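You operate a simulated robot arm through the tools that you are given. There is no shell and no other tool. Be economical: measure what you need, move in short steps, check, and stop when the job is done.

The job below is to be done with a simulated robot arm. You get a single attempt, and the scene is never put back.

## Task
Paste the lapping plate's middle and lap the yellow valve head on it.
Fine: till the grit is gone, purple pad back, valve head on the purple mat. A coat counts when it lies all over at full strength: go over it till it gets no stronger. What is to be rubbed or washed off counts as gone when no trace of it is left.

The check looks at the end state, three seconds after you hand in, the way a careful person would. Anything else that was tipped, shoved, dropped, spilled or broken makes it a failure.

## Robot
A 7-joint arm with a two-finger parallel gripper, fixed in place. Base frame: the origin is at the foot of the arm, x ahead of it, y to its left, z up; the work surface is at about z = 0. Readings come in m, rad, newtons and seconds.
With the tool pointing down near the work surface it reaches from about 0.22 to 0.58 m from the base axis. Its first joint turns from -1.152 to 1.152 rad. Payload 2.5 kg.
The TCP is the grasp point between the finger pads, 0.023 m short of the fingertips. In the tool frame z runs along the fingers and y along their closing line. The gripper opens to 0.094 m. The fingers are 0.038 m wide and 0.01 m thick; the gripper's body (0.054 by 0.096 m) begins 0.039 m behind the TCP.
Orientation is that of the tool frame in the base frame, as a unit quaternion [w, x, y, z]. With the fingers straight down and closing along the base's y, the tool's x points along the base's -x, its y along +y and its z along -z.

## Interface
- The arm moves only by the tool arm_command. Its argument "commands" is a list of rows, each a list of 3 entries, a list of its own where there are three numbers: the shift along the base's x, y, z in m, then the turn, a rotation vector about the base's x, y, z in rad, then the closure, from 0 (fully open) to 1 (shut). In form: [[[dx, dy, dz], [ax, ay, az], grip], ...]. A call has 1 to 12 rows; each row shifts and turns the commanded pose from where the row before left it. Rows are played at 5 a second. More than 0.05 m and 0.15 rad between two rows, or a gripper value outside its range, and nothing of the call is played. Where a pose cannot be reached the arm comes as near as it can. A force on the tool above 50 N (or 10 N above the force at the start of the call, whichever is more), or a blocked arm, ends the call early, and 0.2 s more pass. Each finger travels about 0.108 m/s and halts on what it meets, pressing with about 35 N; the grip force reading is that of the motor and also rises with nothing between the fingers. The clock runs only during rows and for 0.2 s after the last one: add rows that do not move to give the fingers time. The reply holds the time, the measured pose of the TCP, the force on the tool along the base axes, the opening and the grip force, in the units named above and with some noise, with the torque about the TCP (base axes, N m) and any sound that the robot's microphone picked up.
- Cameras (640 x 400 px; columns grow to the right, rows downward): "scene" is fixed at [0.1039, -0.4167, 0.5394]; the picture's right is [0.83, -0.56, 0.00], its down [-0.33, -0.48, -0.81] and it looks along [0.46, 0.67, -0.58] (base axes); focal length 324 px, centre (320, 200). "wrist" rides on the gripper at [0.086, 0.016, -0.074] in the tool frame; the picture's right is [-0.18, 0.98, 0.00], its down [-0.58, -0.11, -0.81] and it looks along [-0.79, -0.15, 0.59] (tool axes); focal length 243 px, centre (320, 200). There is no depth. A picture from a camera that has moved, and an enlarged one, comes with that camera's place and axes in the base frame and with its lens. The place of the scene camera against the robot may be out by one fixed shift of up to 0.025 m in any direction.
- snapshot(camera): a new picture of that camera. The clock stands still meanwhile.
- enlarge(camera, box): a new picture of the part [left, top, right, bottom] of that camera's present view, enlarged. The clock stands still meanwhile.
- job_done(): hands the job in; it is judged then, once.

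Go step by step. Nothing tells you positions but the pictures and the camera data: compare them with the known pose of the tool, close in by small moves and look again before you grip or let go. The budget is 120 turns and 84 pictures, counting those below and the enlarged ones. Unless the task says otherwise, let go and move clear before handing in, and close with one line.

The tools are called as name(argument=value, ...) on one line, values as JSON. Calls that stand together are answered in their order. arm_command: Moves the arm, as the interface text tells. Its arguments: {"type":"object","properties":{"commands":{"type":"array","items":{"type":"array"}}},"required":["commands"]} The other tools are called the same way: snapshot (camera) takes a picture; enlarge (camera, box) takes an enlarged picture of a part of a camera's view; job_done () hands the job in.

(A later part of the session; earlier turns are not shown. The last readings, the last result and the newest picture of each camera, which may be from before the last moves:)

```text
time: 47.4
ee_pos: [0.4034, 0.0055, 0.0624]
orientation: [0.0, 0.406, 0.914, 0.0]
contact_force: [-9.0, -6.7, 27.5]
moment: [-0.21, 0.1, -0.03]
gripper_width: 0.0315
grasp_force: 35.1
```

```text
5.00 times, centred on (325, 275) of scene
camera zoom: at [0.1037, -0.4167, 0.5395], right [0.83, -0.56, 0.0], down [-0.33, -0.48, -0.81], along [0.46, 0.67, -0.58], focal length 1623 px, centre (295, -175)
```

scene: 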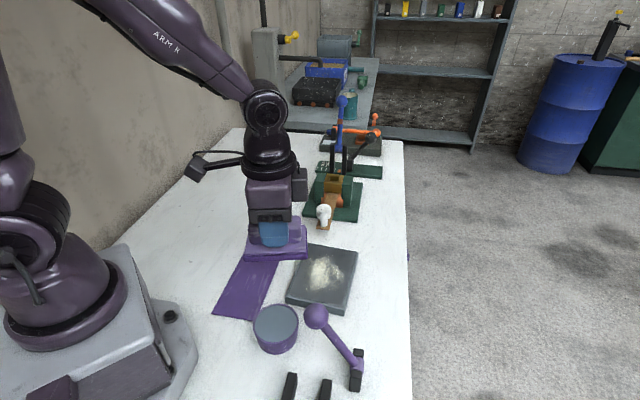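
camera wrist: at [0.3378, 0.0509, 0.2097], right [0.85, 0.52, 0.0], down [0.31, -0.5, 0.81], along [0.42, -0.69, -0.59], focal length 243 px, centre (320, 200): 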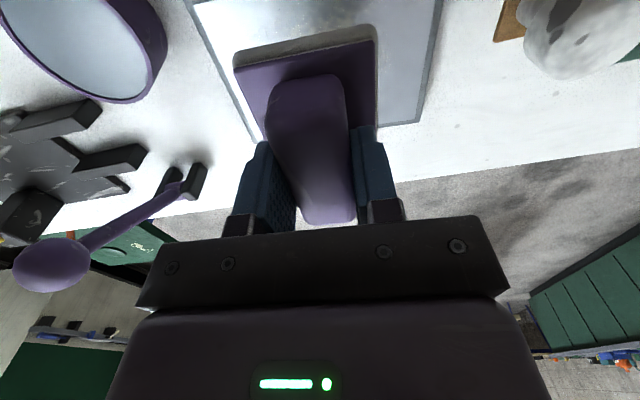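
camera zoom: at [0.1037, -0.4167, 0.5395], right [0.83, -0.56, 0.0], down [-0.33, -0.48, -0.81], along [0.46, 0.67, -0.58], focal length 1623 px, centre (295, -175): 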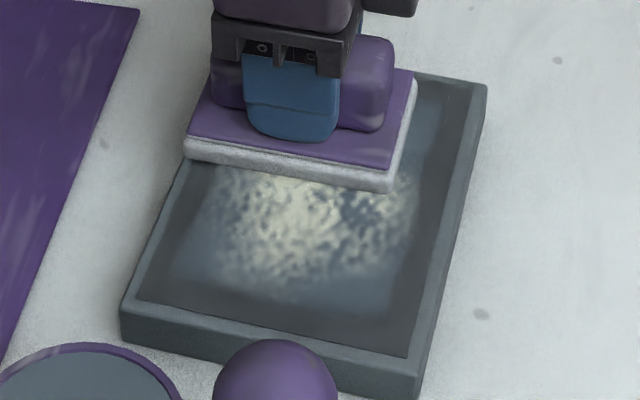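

Good pressure now (~30 N). More passes across the other lanes.

arm_command(commands=[[[0.0134, -0.0148, 0], [0, 0, 0], 1], [[-0.0104, -0.0094, 0.0002], [0, 0, 0], 1], [[-0.0104, -0.0094, 0.0002], [0, 0, 0], 1], [[-0.0104, -0.0094, 0.0002], [0, 0, 0], 1], [[-0.0104, -0.0094, 0.0002], [0, 0, 0], 1], [[-0.0104, -0.0094, 0.0002], [0, 0, 0], 1], [[0.0104, 0.0094, -0.0002], [0, 0, 0], 1], [[0.0104, 0.0094, -0.0002], [0, 0, 0], 1], [[0.0104, 0.0094, -0.0002], [0, 0, 0], 1], [[0.0104, 0.0094, -0.0002], [0, 0, 0], 1], [[0.0104, 0.0094, -0.0002], [0, 0, 0], 1], [[0, 0, 0], [0, 0, 0], 1]])

arm_command(commands=[[[-0.0067, 0.0074, 0], [0, 0, 0], 1], [[-0.0104, -0.0094, 0.0002], [0, 0, 0], 1], [[-0.0104, -0.0094, 0.0002], [0, 0, 0], 1], [[-0.0104, -0.0094, 0.0002], [0, 0, 0], 1], [[-0.0104, -0.0094, 0.0002], [0, 0, 0], 1], [[-0.0104, -0.0094, 0.0002], [0, 0, 0], 1], [[0.0104, 0.0094, -0.0002], [0, 0, 0], 1], [[0.0104, 0.0094, -0.0002], [0, 0, 0], 1], [[0.0104, 0.0094, -0.0002], [0, 0, 0], 1], [[0.0104, 0.0094, -0.0002], [0, 0, 0], 1], [[0.0104, 0.0094, -0.0002], [0, 0, 0], 1], [[0, 0, 0], [0, 0, 0], 1]])

arm_command(commands=[[[0, 0, 0.03], [0, 0, 0], 1], [[0, 0, 0.04], [0, 0, 0], 1], [[-0.02, 0.03, 0.03], [0, 0, 0], 1], [[-0.03, 0.04, 0.0], [0, 0, 0], 1], [[-0.03, 0.04, 0.0], [0, 0, 0], 1], [[0, 0, 0.0], [0, 0, 0], 1]])

enlarge(camera="scene", box=[275, 235, 375, 315])

```text
time: 50.0
ee_pos: [0.4165, -0.0095, 0.0626]
orientation: [0.0, 0.406, 0.914, 0.0]
contact_force: [-7.0, -4.5, 19.4]
moment: [0.09, 0.28, 0.1]
gripper_width: 0.0315
grasp_force: 35.2
```

```text
time: 52.6
ee_pos: [0.4108, -0.0032, 0.0625]
orientation: [0.001, 0.406, 0.914, 0.0]
contact_force: [-13.6, -12.9, 41.8]
moment: [-0.2, 0.36, 0.11]
gripper_width: 0.0314
grasp_force: 34.9
```

```text
time: 54.0
ee_pos: [0.3293, 0.1093, 0.1613]
orientation: [0.0, 0.405, 0.914, 0.001]
contact_force: [0.2, 0.1, -0.8]
moment: [0.01, 0.01, -0.01]
gripper_width: 0.0314
grasp_force: 34.7
```

```text
5.00 times, centred on (325, 275) of scene
camera zoom: at [0.1039, -0.4167, 0.5394], right [0.83, -0.56, 0.0], down [-0.33, -0.48, -0.81], along [0.46, 0.67, -0.58], focal length 1623 px, centre (295, -175)
```

zoom: 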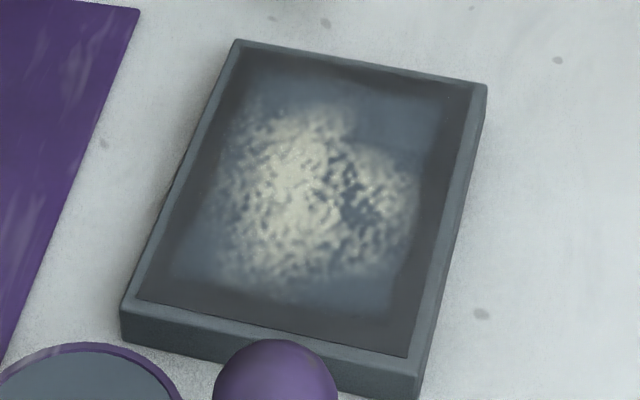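

The film looks unchanged from the pass before, so either it is full or the felt is spent. I recharge the pad once to find out.

arm_command(commands=[[[-0.018, -0.0395, 0], [0, 0, 0], 1], [[-0.018, -0.0395, 0], [0, 0, 0], 1], [[-0.018, -0.0395, 0], [0, 0, 0], 1], [[-0.018, -0.0395, 0], [0, 0, 0], 1], [[-0.018, -0.0395, 0], [0, 0, 0], 1], [[0, 0, -0.03], [0, 0, 0], 1], [[0, 0, -0.025], [0, 0, 0], 1], [[0, 0, -0.014], [0, 0, 0], 1], [[0, 0, -0.005], [0, 0, 0], 1], [[0, 0, 0], [0, 0, 0], 1]])

arm_command(commands=[[[0, 0, -0.003], [0, 0, 0], 1], [[0, 0, 0], [0, 0, 0], 1]])

```text
time: 56.2
ee_pos: [0.2409, -0.0896, 0.0866]
orientation: [0.0, 0.406, 0.914, 0.0]
contact_force: [-0.7, 0.1, -0.4]
moment: [0.01, 0.01, 0.0]
gripper_width: 0.0311
grasp_force: 34.8
```

```text
time: 56.8
ee_pos: [0.2411, -0.0881, 0.0847]
orientation: [0.0, 0.406, 0.914, -0.001]
contact_force: [-0.3, -0.1, -0.8]
moment: [0.04, -0.01, -0.01]
gripper_width: 0.0313
grasp_force: 35.4
```

arm_command(commands=[[[0, 0, -0.003], [0, 0, 0], 1], [[0, 0, 0], [0, 0, 0], 1]])

arm_command(commands=[[[0, 0, -0.002], [0, 0, 0], 1], [[0, 0, 0], [0, 0, 0], 1]])

enlarge(camera="scene", box=[220, 250, 360, 360])

```text
time: 57.4
ee_pos: [0.2419, -0.0896, 0.0818]
orientation: [0.0, 0.406, 0.914, 0.0]
contact_force: [0.6, 0.9, -0.4]
moment: [0.0, 0.03, -0.02]
gripper_width: 0.0313
grasp_force: 34.7
```

```text
time: 58.0
ee_pos: [0.2416, -0.0893, 0.0799]
orientation: [0.001, 0.406, 0.914, 0.001]
contact_force: [-3.7, 0.7, 11.8]
moment: [-0.21, -0.21, -0.02]
gripper_width: 0.0313
grasp_force: 35.2
```

```text
3.64 times, centred on (290, 305) of scene
camera zoom: at [0.1038, -0.4167, 0.5395], right [0.83, -0.56, 0.0], down [-0.33, -0.48, -0.81], along [0.46, 0.67, -0.58], focal length 1180 px, centre (429, -182)
```

zoom: 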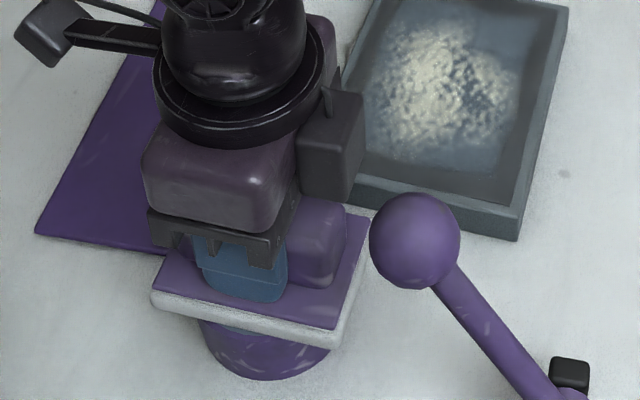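

Recharged. Back to the plate.

arm_command(commands=[[[0, 0, 0.03], [0, 0, 0], 1], [[0, 0, 0.03], [0, 0, 0], 1], [[0.0425, 0.0215, 0], [0, 0, 0], 1], [[0.0425, 0.0215, 0], [0, 0, 0], 1], [[0.0425, 0.0215, 0], [0, 0, 0], 1], [[0.0425, 0.0215, 0], [0, 0, 0], 1], [[0, 0, -0.04], [0, 0, 0], 1], [[0, 0, -0.03], [0, 0, 0], 1], [[0, 0, -0.006], [0, 0, 0], 1], [[0, 0, 0], [0, 0, 0], 1]])

arm_command(commands=[[[0, 0, -0.002], [0, 0, 0], 1], [[0, 0, 0], [0, 0, 0], 1]])

```text
time: 60.2
ee_pos: [0.4095, -0.0037, 0.0612]
orientation: [0.0, 0.406, 0.914, 0.0]
contact_force: [-1.7, 0.3, 4.0]
moment: [-0.17, -0.03, -0.03]
gripper_width: 0.0315
grasp_force: 34.5
```

```text
time: 60.8
ee_pos: [0.4111, -0.0042, 0.0616]
orientation: [0.001, 0.407, 0.914, 0.001]
contact_force: [-10.6, 2.2, 26.8]
moment: [-0.46, -0.1, -0.17]
gripper_width: 0.0313
grasp_force: 34.4
```

arm_command(commands=[[[-0.0104, -0.0094, 0.0002], [0, 0, 0], 1], [[-0.0104, -0.0094, 0.0002], [0, 0, 0], 1], [[-0.0104, -0.0094, 0.0002], [0, 0, 0], 1], [[-0.0104, -0.0094, 0.0002], [0, 0, 0], 1], [[-0.0104, -0.0094, 0.0002], [0, 0, 0], 1], [[-0.0067, 0.0074, 0], [0, 0, 0], 1], [[0.0104, 0.0094, -0.0002], [0, 0, 0], 1], [[0.0104, 0.0094, -0.0002], [0, 0, 0], 1], [[0.0104, 0.0094, -0.0002], [0, 0, 0], 1], [[0.0104, 0.0094, -0.0002], [0, 0, 0], 1], [[0.0104, 0.0094, -0.0002], [0, 0, 0], 1], [[0.0067, -0.0074, 0], [0, 0, 0], 1]])

arm_command(commands=[[[0.0067, -0.0074, 0], [0, 0, 0], 1], [[-0.0104, -0.0094, 0.0002], [0, 0, 0], 1], [[-0.0104, -0.0094, 0.0002], [0, 0, 0], 1], [[-0.0104, -0.0094, 0.0002], [0, 0, 0], 1], [[-0.0104, -0.0094, 0.0002], [0, 0, 0], 1], [[-0.0104, -0.0094, 0.0002], [0, 0, 0], 1], [[-0.0067, 0.0074, 0], [0, 0, 0], 1], [[0.0104, 0.0094, -0.0002], [0, 0, 0], 1], [[0.0104, 0.0094, -0.0002], [0, 0, 0], 1], [[0.0104, 0.0094, -0.0002], [0, 0, 0], 1], [[0.0104, 0.0094, -0.0002], [0, 0, 0], 1], [[0.0104, 0.0094, -0.0002], [0, 0, 0], 1]])

arm_command(commands=[[[0, 0, 0.03], [0, 0, 0], 1], [[0, 0, 0.04], [0, 0, 0], 1], [[-0.02, 0.03, 0.03], [0, 0, 0], 1], [[-0.03, 0.04, 0.0], [0, 0, 0], 1], [[-0.03, 0.04, 0.0], [0, 0, 0], 1], [[0, 0, 0.0], [0, 0, 0], 1]])

enlarge(camera="scene", box=[275, 235, 375, 315])

```text
time: 63.4
ee_pos: [0.4113, -0.0026, 0.0622]
orientation: [0.001, 0.406, 0.914, 0.0]
contact_force: [-3.3, 2.8, 8.9]
moment: [-0.27, -0.14, 0.01]
gripper_width: 0.0311
grasp_force: 35.3
```

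```text
time: 66.0
ee_pos: [0.4104, -0.0026, 0.0624]
orientation: [-0.001, 0.406, 0.914, 0.0]
contact_force: [-1.0, -1.5, 1.9]
moment: [-0.12, -0.04, -0.03]
gripper_width: 0.0314
grasp_force: 34.8
```

```text
time: 67.4
ee_pos: [0.3335, 0.108, 0.1597]
orientation: [0.0, 0.406, 0.914, 0.0]
contact_force: [0.5, 0.2, 0.2]
moment: [0.01, -0.03, 0.0]
gripper_width: 0.0314
grasp_force: 35.4
```

```text
5.00 times, centred on (325, 275) of scene
camera zoom: at [0.1039, -0.4167, 0.5394], right [0.83, -0.56, 0.0], down [-0.33, -0.48, -0.81], along [0.46, 0.67, -0.58], focal length 1623 px, centre (295, -175)
```

zoom: 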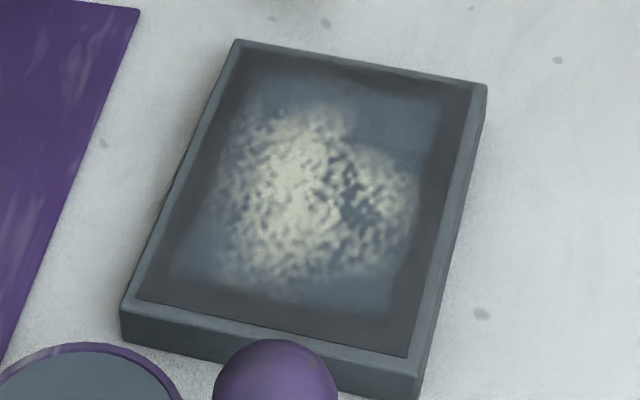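

Recharging changed nothing: the coat is at full strength over the middle. Now the pad goes back to its place, with the tool turned back the way it was picked up.

arm_command(commands=[[[0, 0, 0.04], [0, 0, 0.149], 1], [[0, 0, 0.04], [0, 0, 0.149], 1], [[0, -0.01, 0.02], [0, 0, 0.149], 1], [[0.005, -0.02, 0], [0, 0, 0.149], 1], [[0.005, -0.02, 0], [0, 0, 0.149], 1], [[0.005, -0.02, 0], [0, 0, 0.149], 1], [[0.005, -0.02, 0], [0, 0, 0.149], 1], [[0.01, -0.02, 0], [0, 0, 0.149], 1], [[0.01, -0.02, 0], [0, 0, 0.149], 1], [[0.01, -0.02, 0], [0, 0, 0.149], 1], [[0.01, -0.01, 0], [0, 0, 0.149], 1], [[0.01, 0, 0], [0, 0, 0.149], 1]])

arm_command(commands=[[[0.013, 0.005, 0], [0, 0, 0.149], 1], [[0.013, 0.005, 0], [0, 0, 0.149], 1], [[0.013, 0.005, 0], [0, 0, 0.149], 1], [[0.013, 0.005, 0], [0, 0, 0.149], 1], [[0.013, 0.005, 0], [0, 0, 0.149], 1], [[0.013, 0.005, 0], [0, 0, 0.149], 1], [[0.013, 0.005, 0], [0, 0, 0.149], 1], [[0.013, 0.005, 0], [0, 0, 0.149], 1], [[0.013, 0.005, 0], [0, 0, 0.149], 1], [[0.013, 0.005, 0], [0, 0, 0.145], 1], [[0, 0, 0], [0, 0, 0], 1]])

```text
time: 70.0
ee_pos: [0.4018, -0.053, 0.2618]
orientation: [0.0, -0.459, 0.889, 0.0]
contact_force: [0.3, -0.3, -1.5]
moment: [0.01, 0.0, -0.01]
gripper_width: 0.0314
grasp_force: 34.8
```

```text
time: 72.4
ee_pos: [0.532, -0.005, 0.2617]
orientation: [0.0, 0.939, -0.343, 0.0]
contact_force: [-0.6, 0.2, -0.6]
moment: [0.0, -0.01, -0.03]
gripper_width: 0.0315
grasp_force: 34.8
```

arm_command(commands=[[[0.006, 0.0015, -0.04], [0, 0, 0], 1], [[0, 0, -0.04], [0, 0, 0], 1], [[0, 0, -0.04], [0, 0, 0], 1], [[0, 0, -0.04], [0, 0, 0], 1], [[0, 0, -0.03], [0, 0, 0], 1], [[0, 0, -0.015], [0, 0, 0], 1], [[0, 0, 0], [0, 0, 0], 1]])

enlarge(camera="scene", box=[310, 180, 430, 270])

```text
time: 74.0
ee_pos: [0.5376, -0.0024, 0.0552]
orientation: [0.0, 0.939, -0.343, 0.0]
contact_force: [0.8, 0.7, -1.1]
moment: [0.02, 0.01, 0.0]
gripper_width: 0.0314
grasp_force: 35.4
```

```text
4.44 times, centred on (370, 225) of scene
camera zoom: at [0.1039, -0.4167, 0.5394], right [0.83, -0.56, 0.0], down [-0.33, -0.48, -0.81], along [0.46, 0.67, -0.58], focal length 1442 px, centre (98, 89)
```

zoom: 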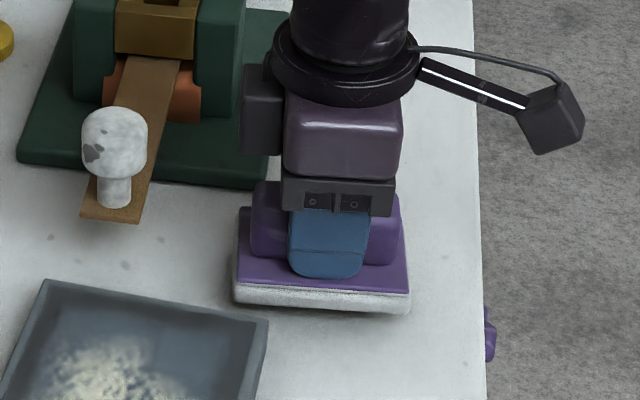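

Right over its place. I set it down gently and release.

arm_command(commands=[[[0, 0, -0.008], [0, 0, 0], 1], [[0, 0, -0.003], [0, 0, 0], 1], [[0, 0, 0], [0, 0, 0], 1]])

arm_command(commands=[[[0, 0, -0.002], [0, 0, 0], 1], [[0, 0, 0], [0, 0, 0], 1]])

```text
time: 74.8
ee_pos: [0.5363, -0.0013, 0.0449]
orientation: [0.0, 0.939, -0.344, 0.0]
contact_force: [1.3, 0.1, -0.7]
moment: [-0.01, -0.01, -0.02]
gripper_width: 0.0311
grasp_force: 34.7
```

```text
time: 75.4
ee_pos: [0.5381, -0.0012, 0.0442]
orientation: [0.0, 0.939, -0.344, 0.0]
contact_force: [-1.0, -0.1, -1.5]
moment: [-0.03, 0.0, 0.04]
gripper_width: 0.0313
grasp_force: 34.9
```

arm_command(commands=[[[0, -0.001, -0.002], [0, 0, 0], 1], [[0, 0, 0], [0, 0, 0], 1]])

arm_command(commands=[[[0, 0, -0.0015], [0, 0, 0], 1], [[0, 0, 0], [0, 0, 0], 1]])

arm_command(commands=[[[0, 0, -0.0015], [0, 0, 0], 1], [[0, 0, 0], [0, 0, 0], 1]])

```text
time: 76.0
ee_pos: [0.5364, -0.0025, 0.0406]
orientation: [0.0, 0.939, -0.343, 0.0]
contact_force: [-0.1, 0.4, -0.6]
moment: [-0.01, -0.02, 0.0]
gripper_width: 0.0315
grasp_force: 34.6
```

```text
time: 76.6
ee_pos: [0.536, -0.0023, 0.0409]
orientation: [0.0, 0.939, -0.344, 0.0]
contact_force: [0.7, 0.2, -1.5]
moment: [0.03, 0.0, 0.0]
gripper_width: 0.0312
grasp_force: 35.0
```

```text
time: 77.2
ee_pos: [0.5379, -0.0017, 0.0396]
orientation: [0.001, 0.939, -0.344, 0.0]
contact_force: [-11.3, -2.2, 23.1]
moment: [0.46, 0.96, 0.3]
gripper_width: 0.031
grasp_force: 34.9
```

arm_command(commands=[[[0, 0, 0.001], [0, 0, 0], 0.8], [[0, 0, 0], [0, 0, 0], 0.4], [[0, 0, 0], [0, 0, 0], 0], [[0, 0, 0], [0, 0, 0], 0], [[0, 0, 0.03], [0, 0, 0], 0], [[0, 0, 0.04], [0, 0, 0], 0], [[0, 0, 0.04], [0, 0, 0], 0], [[0, 0, 0.04], [0, 0, 0], 0], [[0, 0, 0.03], [0, 0, 0], 0]])

snapshot(camera="scene")

enlarge(camera="wrist", box=[240, 0, 600, 225])

```text
time: 79.2
ee_pos: [0.5365, -0.0018, 0.2212]
orientation: [-0.001, 0.939, -0.343, -0.001]
contact_force: [0.4, -0.7, 0.1]
moment: [0.03, -0.01, -0.03]
gripper_width: 0.0939
grasp_force: 0.1
```

```text
44 pictures are left
```

scene: 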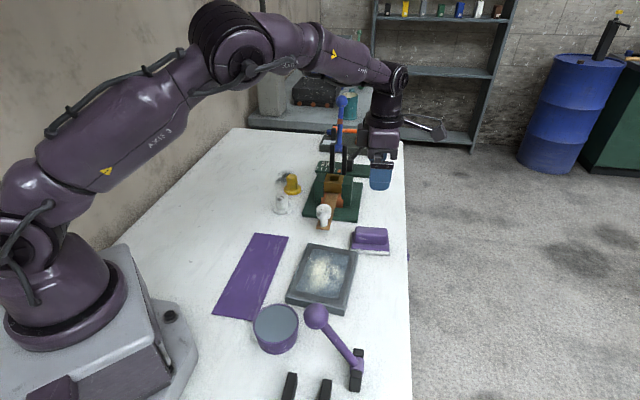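

```text
1.78 times, centred on (420, 112) of wrist
camera zoom: at [0.5917, -0.0693, 0.2952], right [-0.78, -0.63, 0.0], down [-0.37, 0.46, 0.81], along [-0.51, 0.62, -0.59], focal length 431 px, centre (142, 356)
```

zoom: 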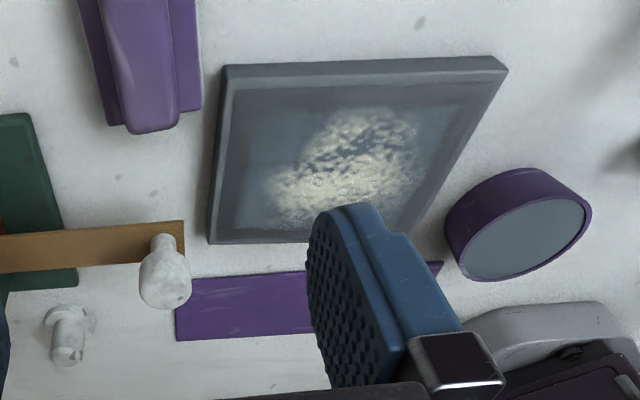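

The pad is back in its place and the coat covers the plate's middle. Next the yellow valve head at about (0.50,0.302); I go round the inside of the green stand.

arm_command(commands=[[[-0.037, 0.008, 0.014], [0, 0, -0.146], 0], [[-0.037, 0.008, 0.014], [0, 0, -0.146], 0], [[-0.037, 0.008, 0.014], [0, 0, -0.146], 0], [[-0.037, 0.008, 0.014], [0, 0, -0.146], 0], [[-0.037, 0.008, 0], [0, 0, -0.146], 0], [[0.014, 0.038, 0], [0, 0, -0.146], 0], [[0.014, 0.038, 0], [0, 0, -0.146], 0], [[0.014, 0.038, 0], [0, 0, -0.146], 0], [[0.014, 0.038, 0], [0, 0, -0.146], 0], [[0.02, 0.038, -0.02], [0, 0, -0.146], 0], [[0.02, 0.02, -0.03], [0, 0, -0.146], 0], [[0, 0, 0], [0, 0, -0.146], 0]])

snapshot(camera="wrist")

```text
time: 81.8
ee_pos: [0.447, 0.2473, 0.227]
orientation: [0.0, -0.335, 0.942, 0.001]
contact_force: [0.1, 0.0, 0.2]
moment: [-0.01, 0.01, -0.02]
gripper_width: 0.0938
grasp_force: 0.1
```

```text
42 pictures are left
camera wrist: at [0.3693, 0.2055, 0.3013], right [-0.48, 0.88, 0.0], down [0.52, 0.28, 0.81], along [0.71, 0.39, -0.59], focal length 243 px, centre (320, 200)
```

wrist: 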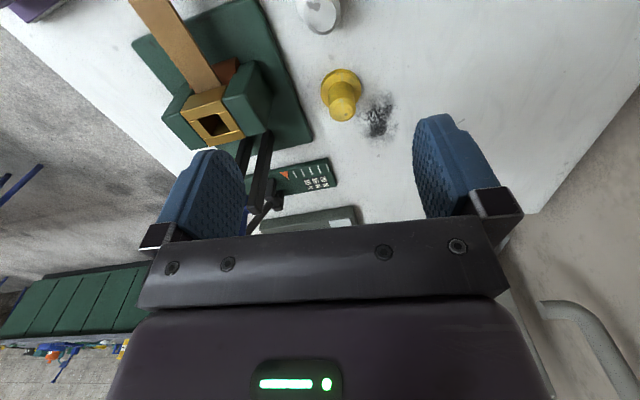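

Yellow valve head at about (0.500,0.307), stem top near z 0.06. I move above it and lower.

arm_command(commands=[[[0.02, 0.022, -0.02], [0, 0, 0], 0], [[0.02, 0.022, -0.03], [0, 0, 0], 0], [[0.013, 0.016, -0.03], [0, 0, 0], 0], [[0, 0, -0.02], [0, 0, 0], 0], [[0, 0, 0], [0, 0, 0], 0], [[0, 0, 0], [0, 0, 0], 0]])

snapshot(camera="wrist")

```text
time: 83.2
ee_pos: [0.4987, 0.3083, 0.1256]
orientation: [0.0, -0.336, 0.942, 0.0]
contact_force: [-1.4, 0.8, 0.0]
moment: [-0.02, 0.01, 0.02]
gripper_width: 0.0939
grasp_force: 0.2
```

```text
41 pictures are left
camera wrist: at [0.4218, 0.2657, 0.2001], right [-0.48, 0.88, 0.0], down [0.52, 0.28, 0.81], along [0.71, 0.39, -0.59], focal length 243 px, centre (320, 200)
```

wrist: 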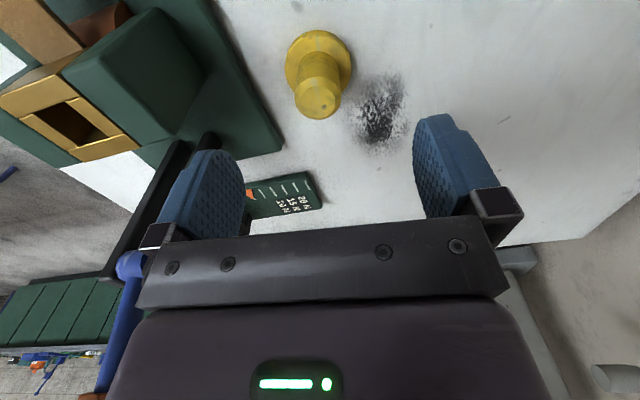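

Exactly above it. I lower around the stem.

arm_command(commands=[[[0, 0, -0.03], [0, 0, 0], 0], [[0, 0, -0.03], [0, 0, 0], 0], [[0, 0, -0.021], [0, 0, 0], 0], [[0, 0, 0], [0, 0, 0], 0], [[0, 0, 0], [0, 0, 0], 0]])

enlarge(camera="scene", box=[250, 130, 350, 210])

snapshot(camera="wrist")

```text
time: 84.4
ee_pos: [0.4992, 0.3069, 0.0437]
orientation: [0.0, -0.337, 0.942, 0.0]
contact_force: [0.0, -0.1, 0.6]
moment: [0.01, -0.01, 0.0]
gripper_width: 0.0937
grasp_force: 0.1
```

```text
5.00 times, centred on (300, 170) of scene
camera zoom: at [0.1039, -0.4167, 0.5394], right [0.83, -0.56, 0.0], down [-0.33, -0.48, -0.81], along [0.46, 0.67, -0.58], focal length 1623 px, centre (420, 350)
```

zoom: 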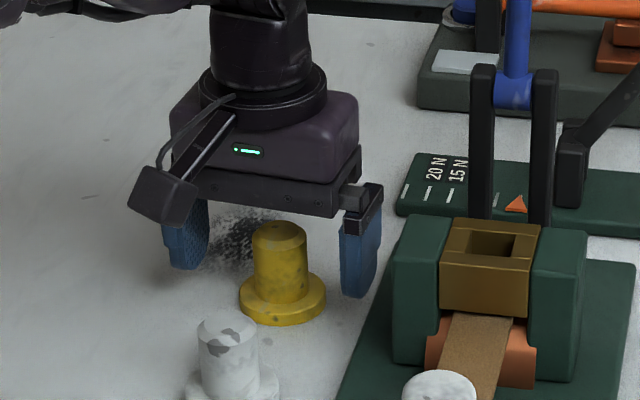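

```text
39 pictures are left
camera wrist: at [0.4213, 0.2642, 0.1195], right [-0.48, 0.88, 0.0], down [0.52, 0.28, 0.81], along [0.71, 0.39, -0.59], focal length 243 px, centre (320, 200)
```

wrist: 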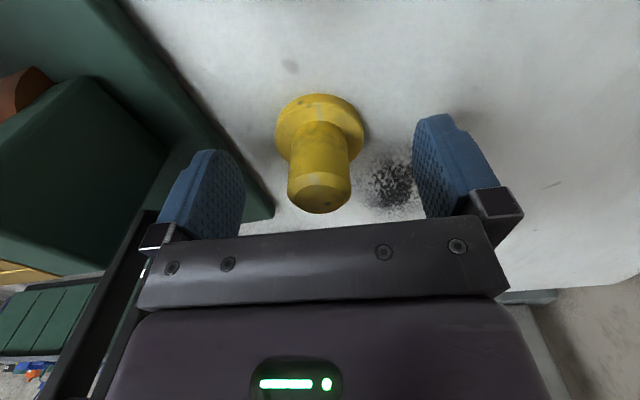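

Fingers straddle the stem; I close.

arm_command(commands=[[[0, 0, 0], [0, 0, 0], 0.4], [[0, 0, 0], [0, 0, 0], 0.7], [[0, 0, 0], [0, 0, 0], 1], [[0, 0, 0], [0, 0, 0], 1], [[0, 0, 0], [0, 0, 0], 1]])

arm_command(commands=[[[0, 0, 0.03], [0, 0, 0], 1], [[0, 0, 0.04], [0, 0, 0], 1], [[0, 0, 0.04], [0, 0, 0], 1], [[0, 0, 0.04], [0, 0, 0], 1], [[0, 0, 0], [0, 0, 0], 1]])

enlarge(camera="scene", box=[220, 80, 360, 200])

```text
time: 85.6
ee_pos: [0.4989, 0.3067, 0.0453]
orientation: [0.0, -0.336, 0.942, 0.0]
contact_force: [0.2, -1.5, 0.6]
moment: [-0.06, 0.04, 0.02]
gripper_width: 0.0306
grasp_force: 35.2
```

```text
time: 86.8
ee_pos: [0.4995, 0.307, 0.1944]
orientation: [0.0, -0.337, 0.941, 0.0]
contact_force: [0.3, 0.3, -1.5]
moment: [0.02, -0.01, 0.02]
gripper_width: 0.0305
grasp_force: 34.5
```

```text
3.33 times, centred on (290, 140) of scene
camera zoom: at [0.1039, -0.4167, 0.5394], right [0.83, -0.56, 0.0], down [-0.33, -0.48, -0.81], along [0.46, 0.67, -0.58], focal length 1082 px, centre (420, 400)
```

zoom: 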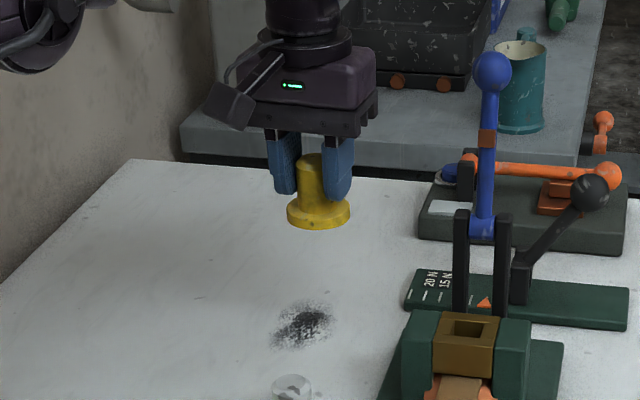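

Held. I carry it to the plate centre.

arm_command(commands=[[[-0.033, -0.03, 0], [0, 0, -0.06], 1], [[-0.033, -0.03, 0], [0, 0, -0.06], 1], [[-0.033, -0.03, 0], [0, 0, -0.06], 1], [[-0.009, -0.037, 0], [0, 0, -0.06], 1], [[-0.009, -0.037, 0], [0, 0, -0.06], 1], [[-0.009, -0.037, 0], [0, 0, -0.06], 1], [[-0.009, -0.037, 0], [0, 0, -0.06], 1], [[0.006, -0.031, -0.02], [0, 0, -0.06], 1], [[0.006, -0.031, -0.03], [0, 0, -0.06], 1], [[0.008, -0.032, -0.03], [0, 0, -0.06], 1], [[0, 0, 0], [0, 0, 0], 1]])

snapshot(camera="wrist")

enlarge(camera="scene", box=[260, 180, 400, 300])

```text
time: 89.2
ee_pos: [0.3879, -0.0243, 0.1126]
orientation: [-0.001, -0.043, 0.999, 0.0]
contact_force: [-0.1, 0.1, -2.2]
moment: [0.0, 0.04, -0.03]
gripper_width: 0.0303
grasp_force: 35.6
```

```text
37 pictures are left
camera wrist: at [0.2992, -0.015, 0.1881], right [0.1, 1.0, 0.0], down [0.59, -0.06, 0.81], along [0.8, -0.08, -0.59], focal length 243 px, centre (320, 200)
```

wrist: 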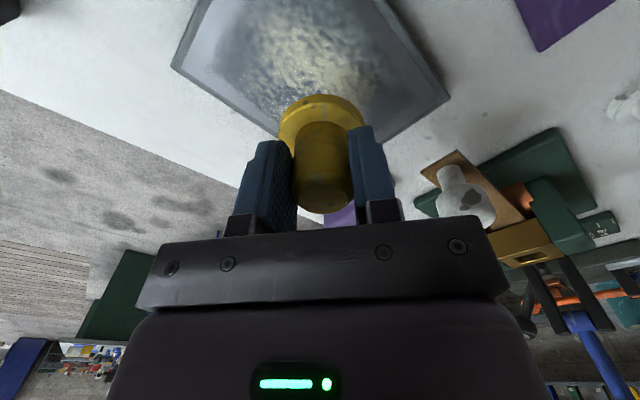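

```text
3.33 times, centred on (330, 240) of scene
camera zoom: at [0.1039, -0.4167, 0.5394], right [0.83, -0.56, 0.0], down [-0.33, -0.48, -0.81], along [0.46, 0.67, -0.58], focal length 1082 px, centre (287, 67)
```

zoom: 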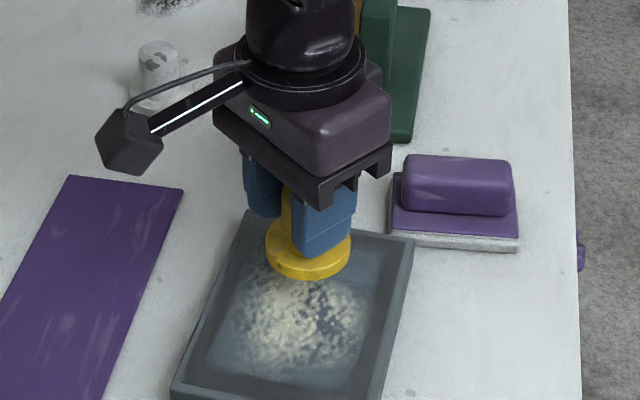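

I lower it to the plate.

arm_command(commands=[[[0, 0, -0.025], [0, 0, 0], 1], [[0, 0, -0.015], [0, 0, 0], 1], [[0, 0, -0.003], [0, 0, 0], 1], [[0, 0, 0], [0, 0, 0], 1]])

arm_command(commands=[[[0, 0, -0.002], [0, 0, 0], 1], [[0, 0, 0], [0, 0, 0], 1]])

arm_command(commands=[[[0, 0, -0.0015], [0, 0, 0], 1], [[0, 0, 0], [0, 0, 0], 1]])

```text
time: 90.2
ee_pos: [0.3869, -0.0251, 0.0714]
orientation: [-0.001, -0.043, 0.999, 0.0]
contact_force: [0.4, 0.3, -1.4]
moment: [0.03, 0.03, 0.03]
gripper_width: 0.0304
grasp_force: 35.1
```

```text
time: 90.8
ee_pos: [0.3868, -0.0239, 0.0693]
orientation: [0.0, -0.042, 0.999, 0.001]
contact_force: [0.7, -0.1, -1.2]
moment: [-0.03, 0.04, 0.01]
gripper_width: 0.0303
grasp_force: 34.8
```

```text
time: 91.4
ee_pos: [0.3862, -0.024, 0.0677]
orientation: [0.0, -0.043, 0.999, 0.001]
contact_force: [-0.1, 1.4, -1.6]
moment: [0.01, -0.01, 0.02]
gripper_width: 0.0303
grasp_force: 34.5
```

arm_command(commands=[[[0, 0, -0.0015], [0, 0, 0], 1], [[0, 0, 0], [0, 0, 0], 1]])

arm_command(commands=[[[0, 0, -0.001], [0, 0, 0], 1], [[0, 0, 0], [0, 0, 0], 1]])

```text
time: 92.0
ee_pos: [0.3867, -0.0247, 0.0674]
orientation: [0.001, -0.044, 0.999, 0.0]
contact_force: [-4.8, 0.7, 14.6]
moment: [0.03, 0.09, 0.1]
gripper_width: 0.0303
grasp_force: 34.6
```

```text
time: 92.6
ee_pos: [0.3876, -0.0237, 0.0655]
orientation: [0.002, -0.043, 0.999, 0.0]
contact_force: [-1.9, 2.1, 23.1]
moment: [0.04, -0.03, 0.23]
gripper_width: 0.03
grasp_force: 34.9
```

Contact at ~23 N. I lap with strokes along the plate, watching the grit.

arm_command(commands=[[[0.013, 0.0117, 0], [0, 0, 0], 1], [[0.013, 0.0117, 0], [0, 0, 0], 1], [[-0.013, -0.0117, 0], [0, 0, 0], 1], [[-0.013, -0.0117, 0], [0, 0, 0], 1], [[-0.013, -0.0117, 0], [0, 0, 0], 1], [[-0.013, -0.0117, 0], [0, 0, 0], 1], [[0.01, -0.0111, 0], [0, 0, 0], 1], [[0.013, 0.0117, 0], [0, 0, 0], 1], [[0.013, 0.0117, 0], [0, 0, 0], 1], [[0.013, 0.0117, 0], [0, 0, 0], 1], [[0.013, 0.0117, 0], [0, 0, 0], 1], [[0, 0, 0], [0, 0, 0], 1]])

enlarge(camera="scene", box=[275, 235, 375, 315])

```text
time: 95.2
ee_pos: [0.4207, -0.0111, 0.0657]
orientation: [-0.001, -0.043, 0.999, 0.0]
contact_force: [-0.8, -0.1, 1.6]
moment: [0.02, 0.01, -0.03]
gripper_width: 0.0302
grasp_force: 34.8
```

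```text
5.00 times, centred on (325, 275) of scene
camera zoom: at [0.1039, -0.4167, 0.5394], right [0.83, -0.56, 0.0], down [-0.33, -0.48, -0.81], along [0.46, 0.67, -0.58], focal length 1623 px, centre (295, -175)
```

zoom: 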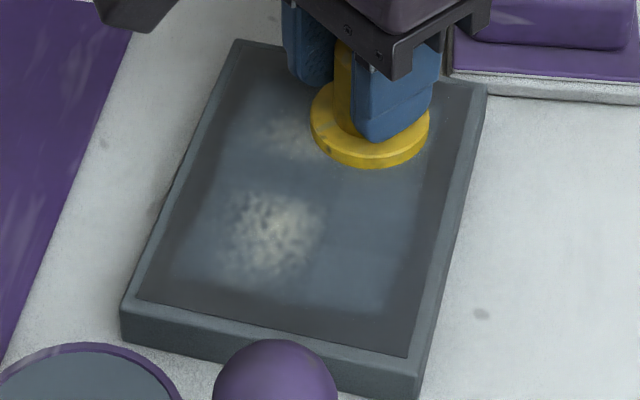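

The grit is being lapped away. I press a touch more and cover the other lanes.

arm_command(commands=[[[-0.01, 0.0111, -0.0008], [0, 0, 0], 1], [[-0.01, 0.0111, 0], [0, 0, 0], 1], [[-0.013, -0.0117, 0.0002], [0, 0, 0], 1], [[-0.013, -0.0117, 0.0002], [0, 0, 0], 1], [[-0.013, -0.0117, 0.0002], [0, 0, 0], 1], [[-0.013, -0.0117, 0.0002], [0, 0, 0], 1], [[-0.008, 0.0089, 0], [0, 0, 0], 1], [[0.013, 0.0117, -0.0002], [0, 0, 0], 1], [[0.013, 0.0117, -0.0002], [0, 0, 0], 1], [[0.013, 0.0117, -0.0002], [0, 0, 0], 1], [[0.013, 0.0117, -0.0002], [0, 0, 0], 1], [[0, 0, 0], [0, 0, 0], 1]])

enlarge(camera="scene", box=[275, 235, 375, 315])

```text
time: 97.8
ee_pos: [0.3949, 0.0196, 0.0657]
orientation: [0.001, -0.042, 0.999, -0.001]
contact_force: [-4.3, -3.1, 16.1]
moment: [-0.04, -0.07, -0.01]
gripper_width: 0.0299
grasp_force: 35.2
```

```text
5.00 times, centred on (325, 275) of scene
camera zoom: at [0.1038, -0.4167, 0.5395], right [0.83, -0.56, 0.0], down [-0.33, -0.48, -0.81], along [0.46, 0.67, -0.58], focal length 1623 px, centre (295, -175)
```

zoom: 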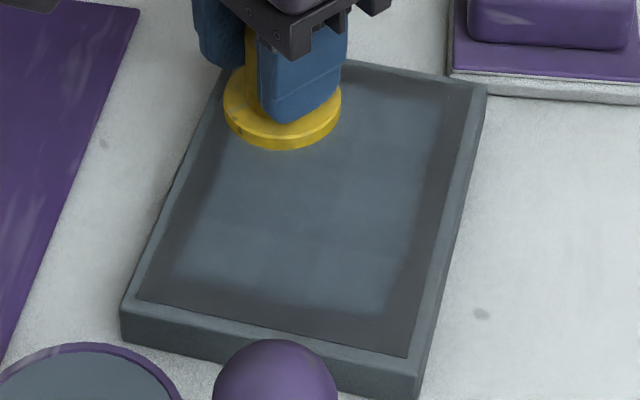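

Nearly all gone. One more round over all lanes to take off the last traces.

arm_command(commands=[[[0.012, -0.0133, 0], [0, 0, 0], 1], [[-0.013, -0.0117, 0.0002], [0, 0, 0], 1], [[-0.013, -0.0117, 0.0002], [0, 0, 0], 1], [[-0.013, -0.0117, 0.0002], [0, 0, 0], 1], [[-0.013, -0.0117, 0.0002], [0, 0, 0], 1], [[-0.007, -0.0063, 0], [0, 0, 0], 1], [[0.01, -0.0111, 0], [0, 0, 0], 1], [[0.015, 0.0135, -0.0002], [0, 0, 0], 1], [[0.015, 0.0135, -0.0002], [0, 0, 0], 1], [[0.015, 0.0135, -0.0002], [0, 0, 0], 1], [[0.014, 0.0126, -0.0002], [0, 0, 0], 1], [[0, 0, 0], [0, 0, 0], 1]])

arm_command(commands=[[[0.01, -0.0111, -0.0003], [0, 0, 0], 1], [[-0.013, -0.0117, 0.0002], [0, 0, 0], 1], [[-0.013, -0.0117, 0.0002], [0, 0, 0], 1], [[-0.013, -0.0117, 0.0002], [0, 0, 0], 1], [[-0.013, -0.0117, 0.0002], [0, 0, 0], 1], [[-0.007, -0.0063, 0], [0, 0, 0], 1], [[0.006, -0.0067, 0], [0, 0, 0], 1], [[0.015, 0.0135, -0.0002], [0, 0, 0], 1], [[0.015, 0.0135, -0.0002], [0, 0, 0], 1], [[0.015, 0.0135, -0.0002], [0, 0, 0], 1], [[0.008, 0.0072, -0.0001], [0, 0, 0], 1], [[0, 0, 0], [0, 0, 0], 1]])

arm_command(commands=[[[0, 0, 0.03], [0, 0, 0], 1], [[0, 0, 0.04], [0, 0, 0], 1], [[-0.02, 0.03, 0.03], [0, 0, 0], 1], [[-0.03, 0.04, 0.0], [0, 0, 0], 1], [[-0.03, 0.04, 0.0], [0, 0, 0], 1], [[0, 0, 0.0], [0, 0, 0], 1]])

enlarge(camera="scene", box=[275, 235, 375, 315])

snapshot(camera="wrist")

```text
time: 100.4
ee_pos: [0.4161, -0.0074, 0.0645]
orientation: [0.001, -0.043, 0.999, -0.001]
contact_force: [-5.0, -6.8, 22.7]
moment: [-0.09, -0.09, -0.03]
gripper_width: 0.0302
grasp_force: 35.4
```

```text
time: 103.0
ee_pos: [0.4263, -0.0306, 0.064]
orientation: [0.0, -0.042, 0.999, 0.0]
contact_force: [-2.5, -1.3, 5.3]
moment: [0.04, -0.11, 0.0]
gripper_width: 0.03
grasp_force: 35.0
```

```text
time: 104.4
ee_pos: [0.3458, 0.0821, 0.1656]
orientation: [0.0, -0.043, 0.999, 0.001]
contact_force: [-0.2, 0.2, -1.2]
moment: [0.0, 0.02, -0.01]
gripper_width: 0.0301
grasp_force: 35.3
```

```text
5.00 times, centred on (325, 275) of scene
camera zoom: at [0.1039, -0.4167, 0.5394], right [0.83, -0.56, 0.0], down [-0.33, -0.48, -0.81], along [0.46, 0.67, -0.58], focal length 1623 px, centre (295, -175)
```

zoom: 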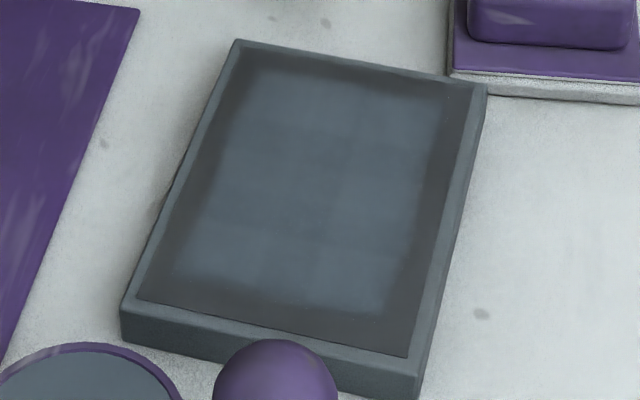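

```text
32 pictures are left
camera wrist: at [0.257, 0.0919, 0.2406], right [0.1, 1.0, 0.0], down [0.59, -0.06, 0.81], along [0.8, -0.08, -0.59], focal length 243 px, centre (320, 200)
```

wrist: 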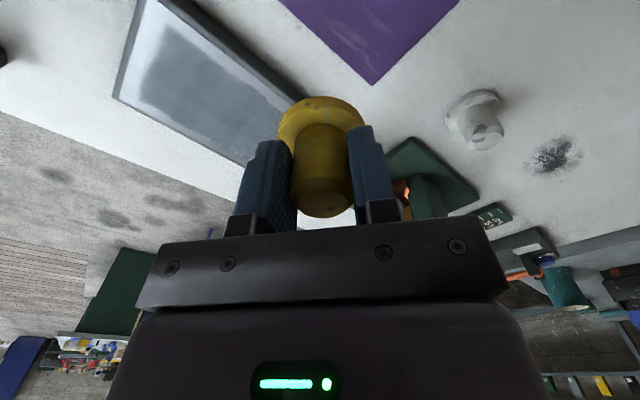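

enlarge(camera="scene", box=[295, 245, 345, 280])

enlarge(camera="scene", box=[290, 270, 350, 310])

enlarge(camera="wrist", box=[110, 0, 310, 160])

```text
11.43 times, centred on (320, 262) of scene
camera zoom: at [0.1039, -0.4167, 0.5394], right [0.83, -0.56, 0.0], down [-0.33, -0.48, -0.81], along [0.46, 0.67, -0.58], focal length 3709 px, centre (320, -514)
```

zoom: 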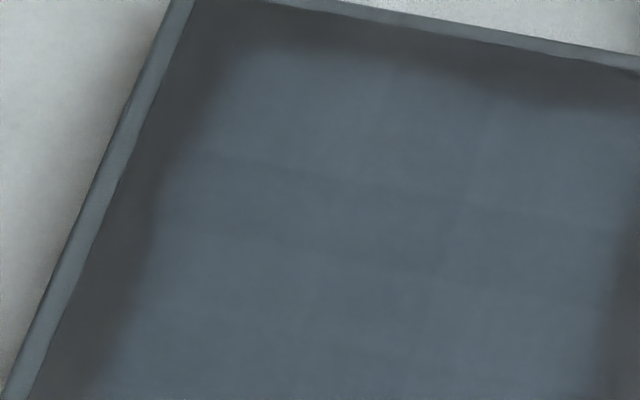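

```text
10.00 times, centred on (320, 290) of scene
camera zoom: at [0.1039, -0.4167, 0.5394], right [0.83, -0.56, 0.0], down [-0.33, -0.48, -0.81], along [0.46, 0.67, -0.58], focal length 3245 px, centre (320, -700)
```

zoom: 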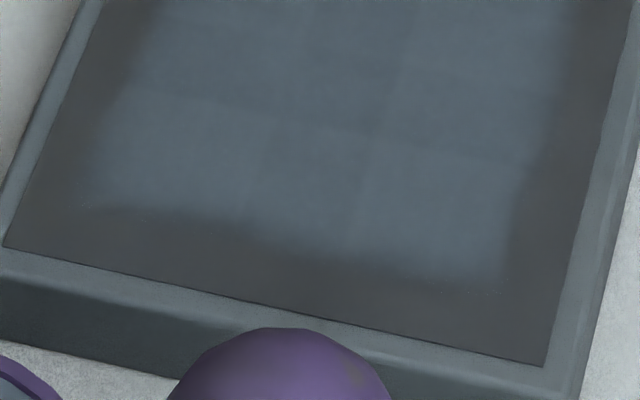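

```text
2.50 times, centred on (210, 80) of wrist
camera zoom: at [0.257, 0.0919, 0.2406], right [0.1, 1.0, 0.0], down [0.59, -0.06, 0.81], along [0.8, -0.08, -0.59], focal length 606 px, centre (595, 500)
```

zoom: 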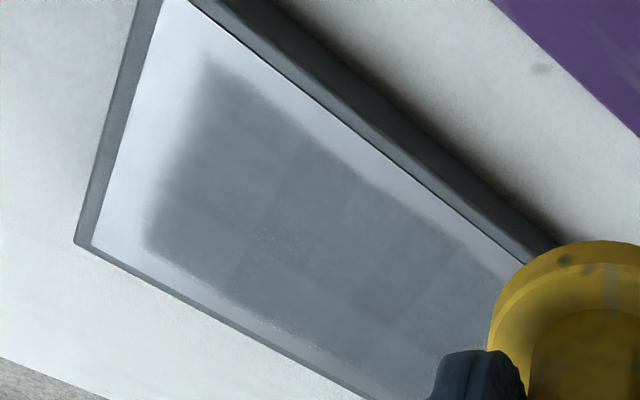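

A few faint specks seem to remain toward the edges, so I do a wider, firm lapping round.

arm_command(commands=[[[0.03, -0.04, 0], [0, 0, 0], 1], [[0.03, -0.04, 0], [0, 0, 0], 1], [[0.02, -0.03, -0.03], [0, 0, 0], 1], [[0, 0, -0.04], [0, 0, 0], 1], [[0, 0, -0.027], [0, 0, 0], 1], [[0, 0, -0.004], [0, 0, 0], 1], [[0, 0, 0], [0, 0, 0], 1]])

```text
time: 106.0
ee_pos: [0.4273, -0.0298, 0.0645]
orientation: [0.0, -0.043, 0.999, 0.0]
contact_force: [-0.2, -0.2, -1.5]
moment: [-0.01, 0.01, -0.02]
gripper_width: 0.03
grasp_force: 34.7
```

arm_command(commands=[[[0, 0, -0.0015], [0, 0, 0], 1], [[0, 0, 0], [0, 0, 0], 1]])

arm_command(commands=[[[0.0148, 0.0134, -0.0003], [0, 0, 0], 1], [[-0.0148, -0.0134, 0.0003], [0, 0, 0], 1], [[-0.0148, -0.0134, 0.0003], [0, 0, 0], 1], [[-0.0148, -0.0134, 0.0003], [0, 0, 0], 1], [[-0.0148, -0.0134, 0.0003], [0, 0, 0], 1], [[-0.0148, -0.0134, 0.0003], [0, 0, 0], 1], [[-0.0107, 0.0118, 0], [0, 0, 0], 1], [[0.0148, 0.0134, -0.0003], [0, 0, 0], 1], [[0.0148, 0.0134, -0.0003], [0, 0, 0], 1], [[0.0148, 0.0134, -0.0003], [0, 0, 0], 1], [[0.0148, 0.0134, -0.0003], [0, 0, 0], 1], [[0.0148, 0.0134, -0.0003], [0, 0, 0], 1]])

```text
time: 106.6
ee_pos: [0.427, -0.0297, 0.0642]
orientation: [0.0, -0.043, 0.999, -0.001]
contact_force: [-7.5, -1.8, 22.7]
moment: [-0.02, 0.11, -0.02]
gripper_width: 0.03
grasp_force: 35.0
```

```text
time: 109.2
ee_pos: [0.4301, -0.0035, 0.0608]
orientation: [0.0, -0.044, 0.999, 0.0]
contact_force: [-3.2, -3.5, 17.9]
moment: [-0.09, 0.15, 0.04]
gripper_width: 0.0302
grasp_force: 34.6
```

arm_command(commands=[[[-0.0107, 0.0118, 0], [0, 0, 0], 1], [[-0.0148, -0.0134, 0.0002], [0, 0, 0], 1], [[-0.0148, -0.0134, 0.0002], [0, 0, 0], 1], [[-0.0148, -0.0134, 0.0002], [0, 0, 0], 1], [[-0.0148, -0.0134, 0.0002], [0, 0, 0], 1], [[-0.0148, -0.0134, 0.0002], [0, 0, 0], 1], [[-0.0107, 0.0118, 0], [0, 0, 0], 1], [[0.0148, 0.0134, -0.0002], [0, 0, 0], 1], [[0.0148, 0.0134, -0.0002], [0, 0, 0], 1], [[0.0148, 0.0134, -0.0002], [0, 0, 0], 1], [[0.0148, 0.0134, -0.0002], [0, 0, 0], 1], [[0.0148, 0.0134, -0.0002], [0, 0, 0], 1]])

arm_command(commands=[[[-0.0094, 0.0104, 0], [0, 0, 0], 1], [[-0.0148, -0.0134, 0.0002], [0, 0, 0], 1], [[-0.0148, -0.0134, 0.0002], [0, 0, 0], 1], [[-0.0148, -0.0134, 0.0002], [0, 0, 0], 1], [[-0.0148, -0.0134, 0.0002], [0, 0, 0], 1], [[-0.0148, -0.0134, 0.0002], [0, 0, 0], 1], [[0.0148, 0.0134, -0.0002], [0, 0, 0], 1], [[0, 0, 0], [0, 0, 0], 1]])

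arm_command(commands=[[[0, 0, 0.03], [0, 0, 0], 1], [[0, 0, 0.04], [0, 0, 0], 1], [[-0.02, 0.03, 0.03], [0, 0, 0], 1], [[-0.01, 0.04, 0.0], [0, 0, 0], 1], [[0, 0.04, 0.0], [0, 0, 0], 1], [[0, 0, 0.0], [0, 0, 0], 1]])

enlarge(camera="wrist", box=[50, 0, 310, 160])

enlarge(camera="scene", box=[275, 235, 375, 315])

```text
time: 111.8
ee_pos: [0.4078, 0.0204, 0.0621]
orientation: [-0.001, -0.042, 0.999, 0.0]
contact_force: [-2.1, -1.8, 7.5]
moment: [-0.13, 0.19, 0.04]
gripper_width: 0.0297
grasp_force: 34.9
```

```text
time: 113.6
ee_pos: [0.3422, -0.0223, 0.063]
orientation: [0.0, -0.042, 0.999, 0.0]
contact_force: [0.1, -1.0, -1.7]
moment: [0.01, -0.01, -0.04]
gripper_width: 0.0301
grasp_force: 35.0
```

```text
time: 115.0
ee_pos: [0.3099, 0.0862, 0.1639]
orientation: [0.0, -0.043, 0.999, 0.0]
contact_force: [-0.5, -0.6, -1.2]
moment: [0.0, -0.02, 0.01]
gripper_width: 0.0299
grasp_force: 35.3
```

```text
2.46 times, centred on (180, 80) of wrist
camera zoom: at [0.2205, 0.095, 0.239], right [0.1, 1.0, 0.0], down [0.59, -0.06, 0.81], along [0.8, -0.08, -0.59], focal length 597 px, centre (665, 495)
```

zoom: 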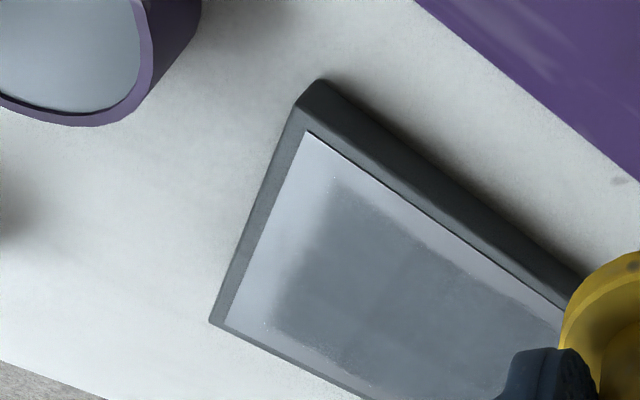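

```text
5.00 times, centred on (325, 275) of scene
camera zoom: at [0.1039, -0.4167, 0.5394], right [0.83, -0.56, 0.0], down [-0.33, -0.48, -0.81], along [0.46, 0.67, -0.58], focal length 1623 px, centre (295, -175)
```

zoom: 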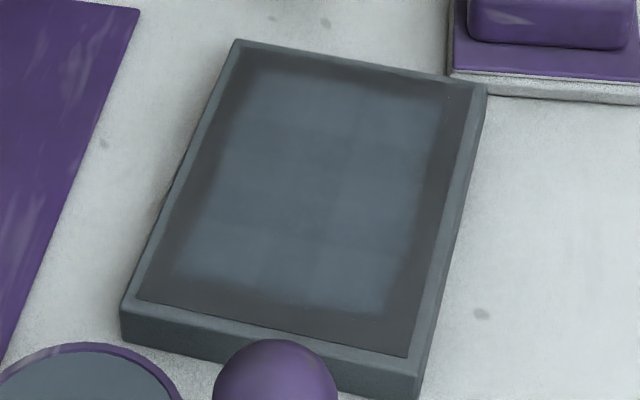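

enlarge(camera="wrist", box=[150, 60, 270, 140])

```text
5.00 times, centred on (210, 100) of wrist
camera zoom: at [0.2205, 0.095, 0.239], right [0.1, 1.0, 0.0], down [0.59, -0.06, 0.81], along [0.8, -0.08, -0.59], focal length 1213 px, centre (870, 700)
```

zoom: 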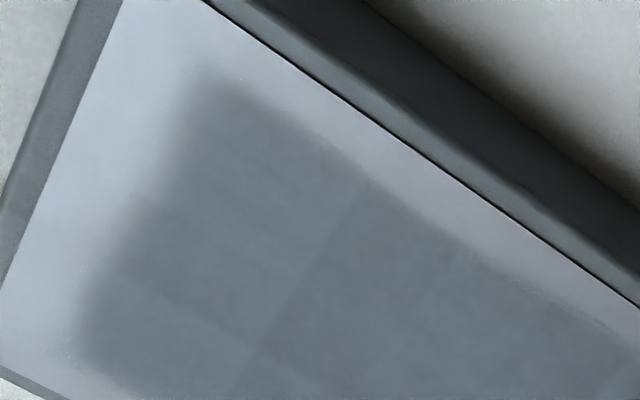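

The plate is clean of grit with the coat in place. Now I set the valve head on the purple mat at about (0.32,0.125).

arm_command(commands=[[[0.005, 0.02, 0], [0, 0, 0], 1], [[0.005, 0.019, 0], [0, 0, 0], 1], [[0, 0, -0.04], [0, 0, 0], 1], [[0, 0, -0.04], [0, 0, 0], 1], [[0, 0, -0.02], [0, 0, 0], 1], [[0, 0, 0], [0, 0, 0], 1]])

enlarge(camera="scene", box=[200, 180, 380, 330])

snapshot(camera="wrist")

```text
time: 116.4
ee_pos: [0.3198, 0.1254, 0.0618]
orientation: [0.0, -0.042, 0.999, 0.0]
contact_force: [0.1, 0.1, -1.4]
moment: [0.0, -0.01, -0.01]
gripper_width: 0.03
grasp_force: 35.2
```

```text
2.67 times, centred on (290, 255) of scene
camera zoom: at [0.1039, -0.4167, 0.5394], right [0.83, -0.56, 0.0], down [-0.33, -0.48, -0.81], along [0.46, 0.67, -0.58], focal length 865 px, centre (400, 53)
```

zoom: 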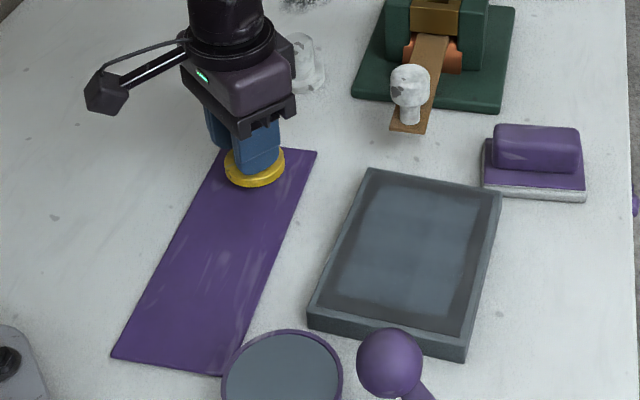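

```text
24 pictures are left
camera wrist: at [0.2322, 0.1344, 0.1369], right [0.1, 1.0, 0.0], down [0.59, -0.06, 0.81], along [0.8, -0.08, -0.59], focal length 243 px, centre (320, 200)
```

wrist: 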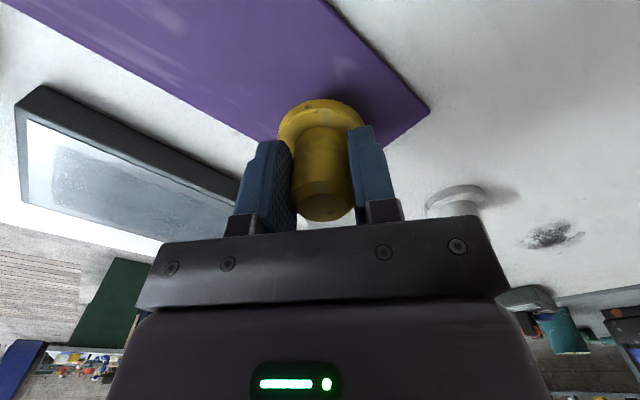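

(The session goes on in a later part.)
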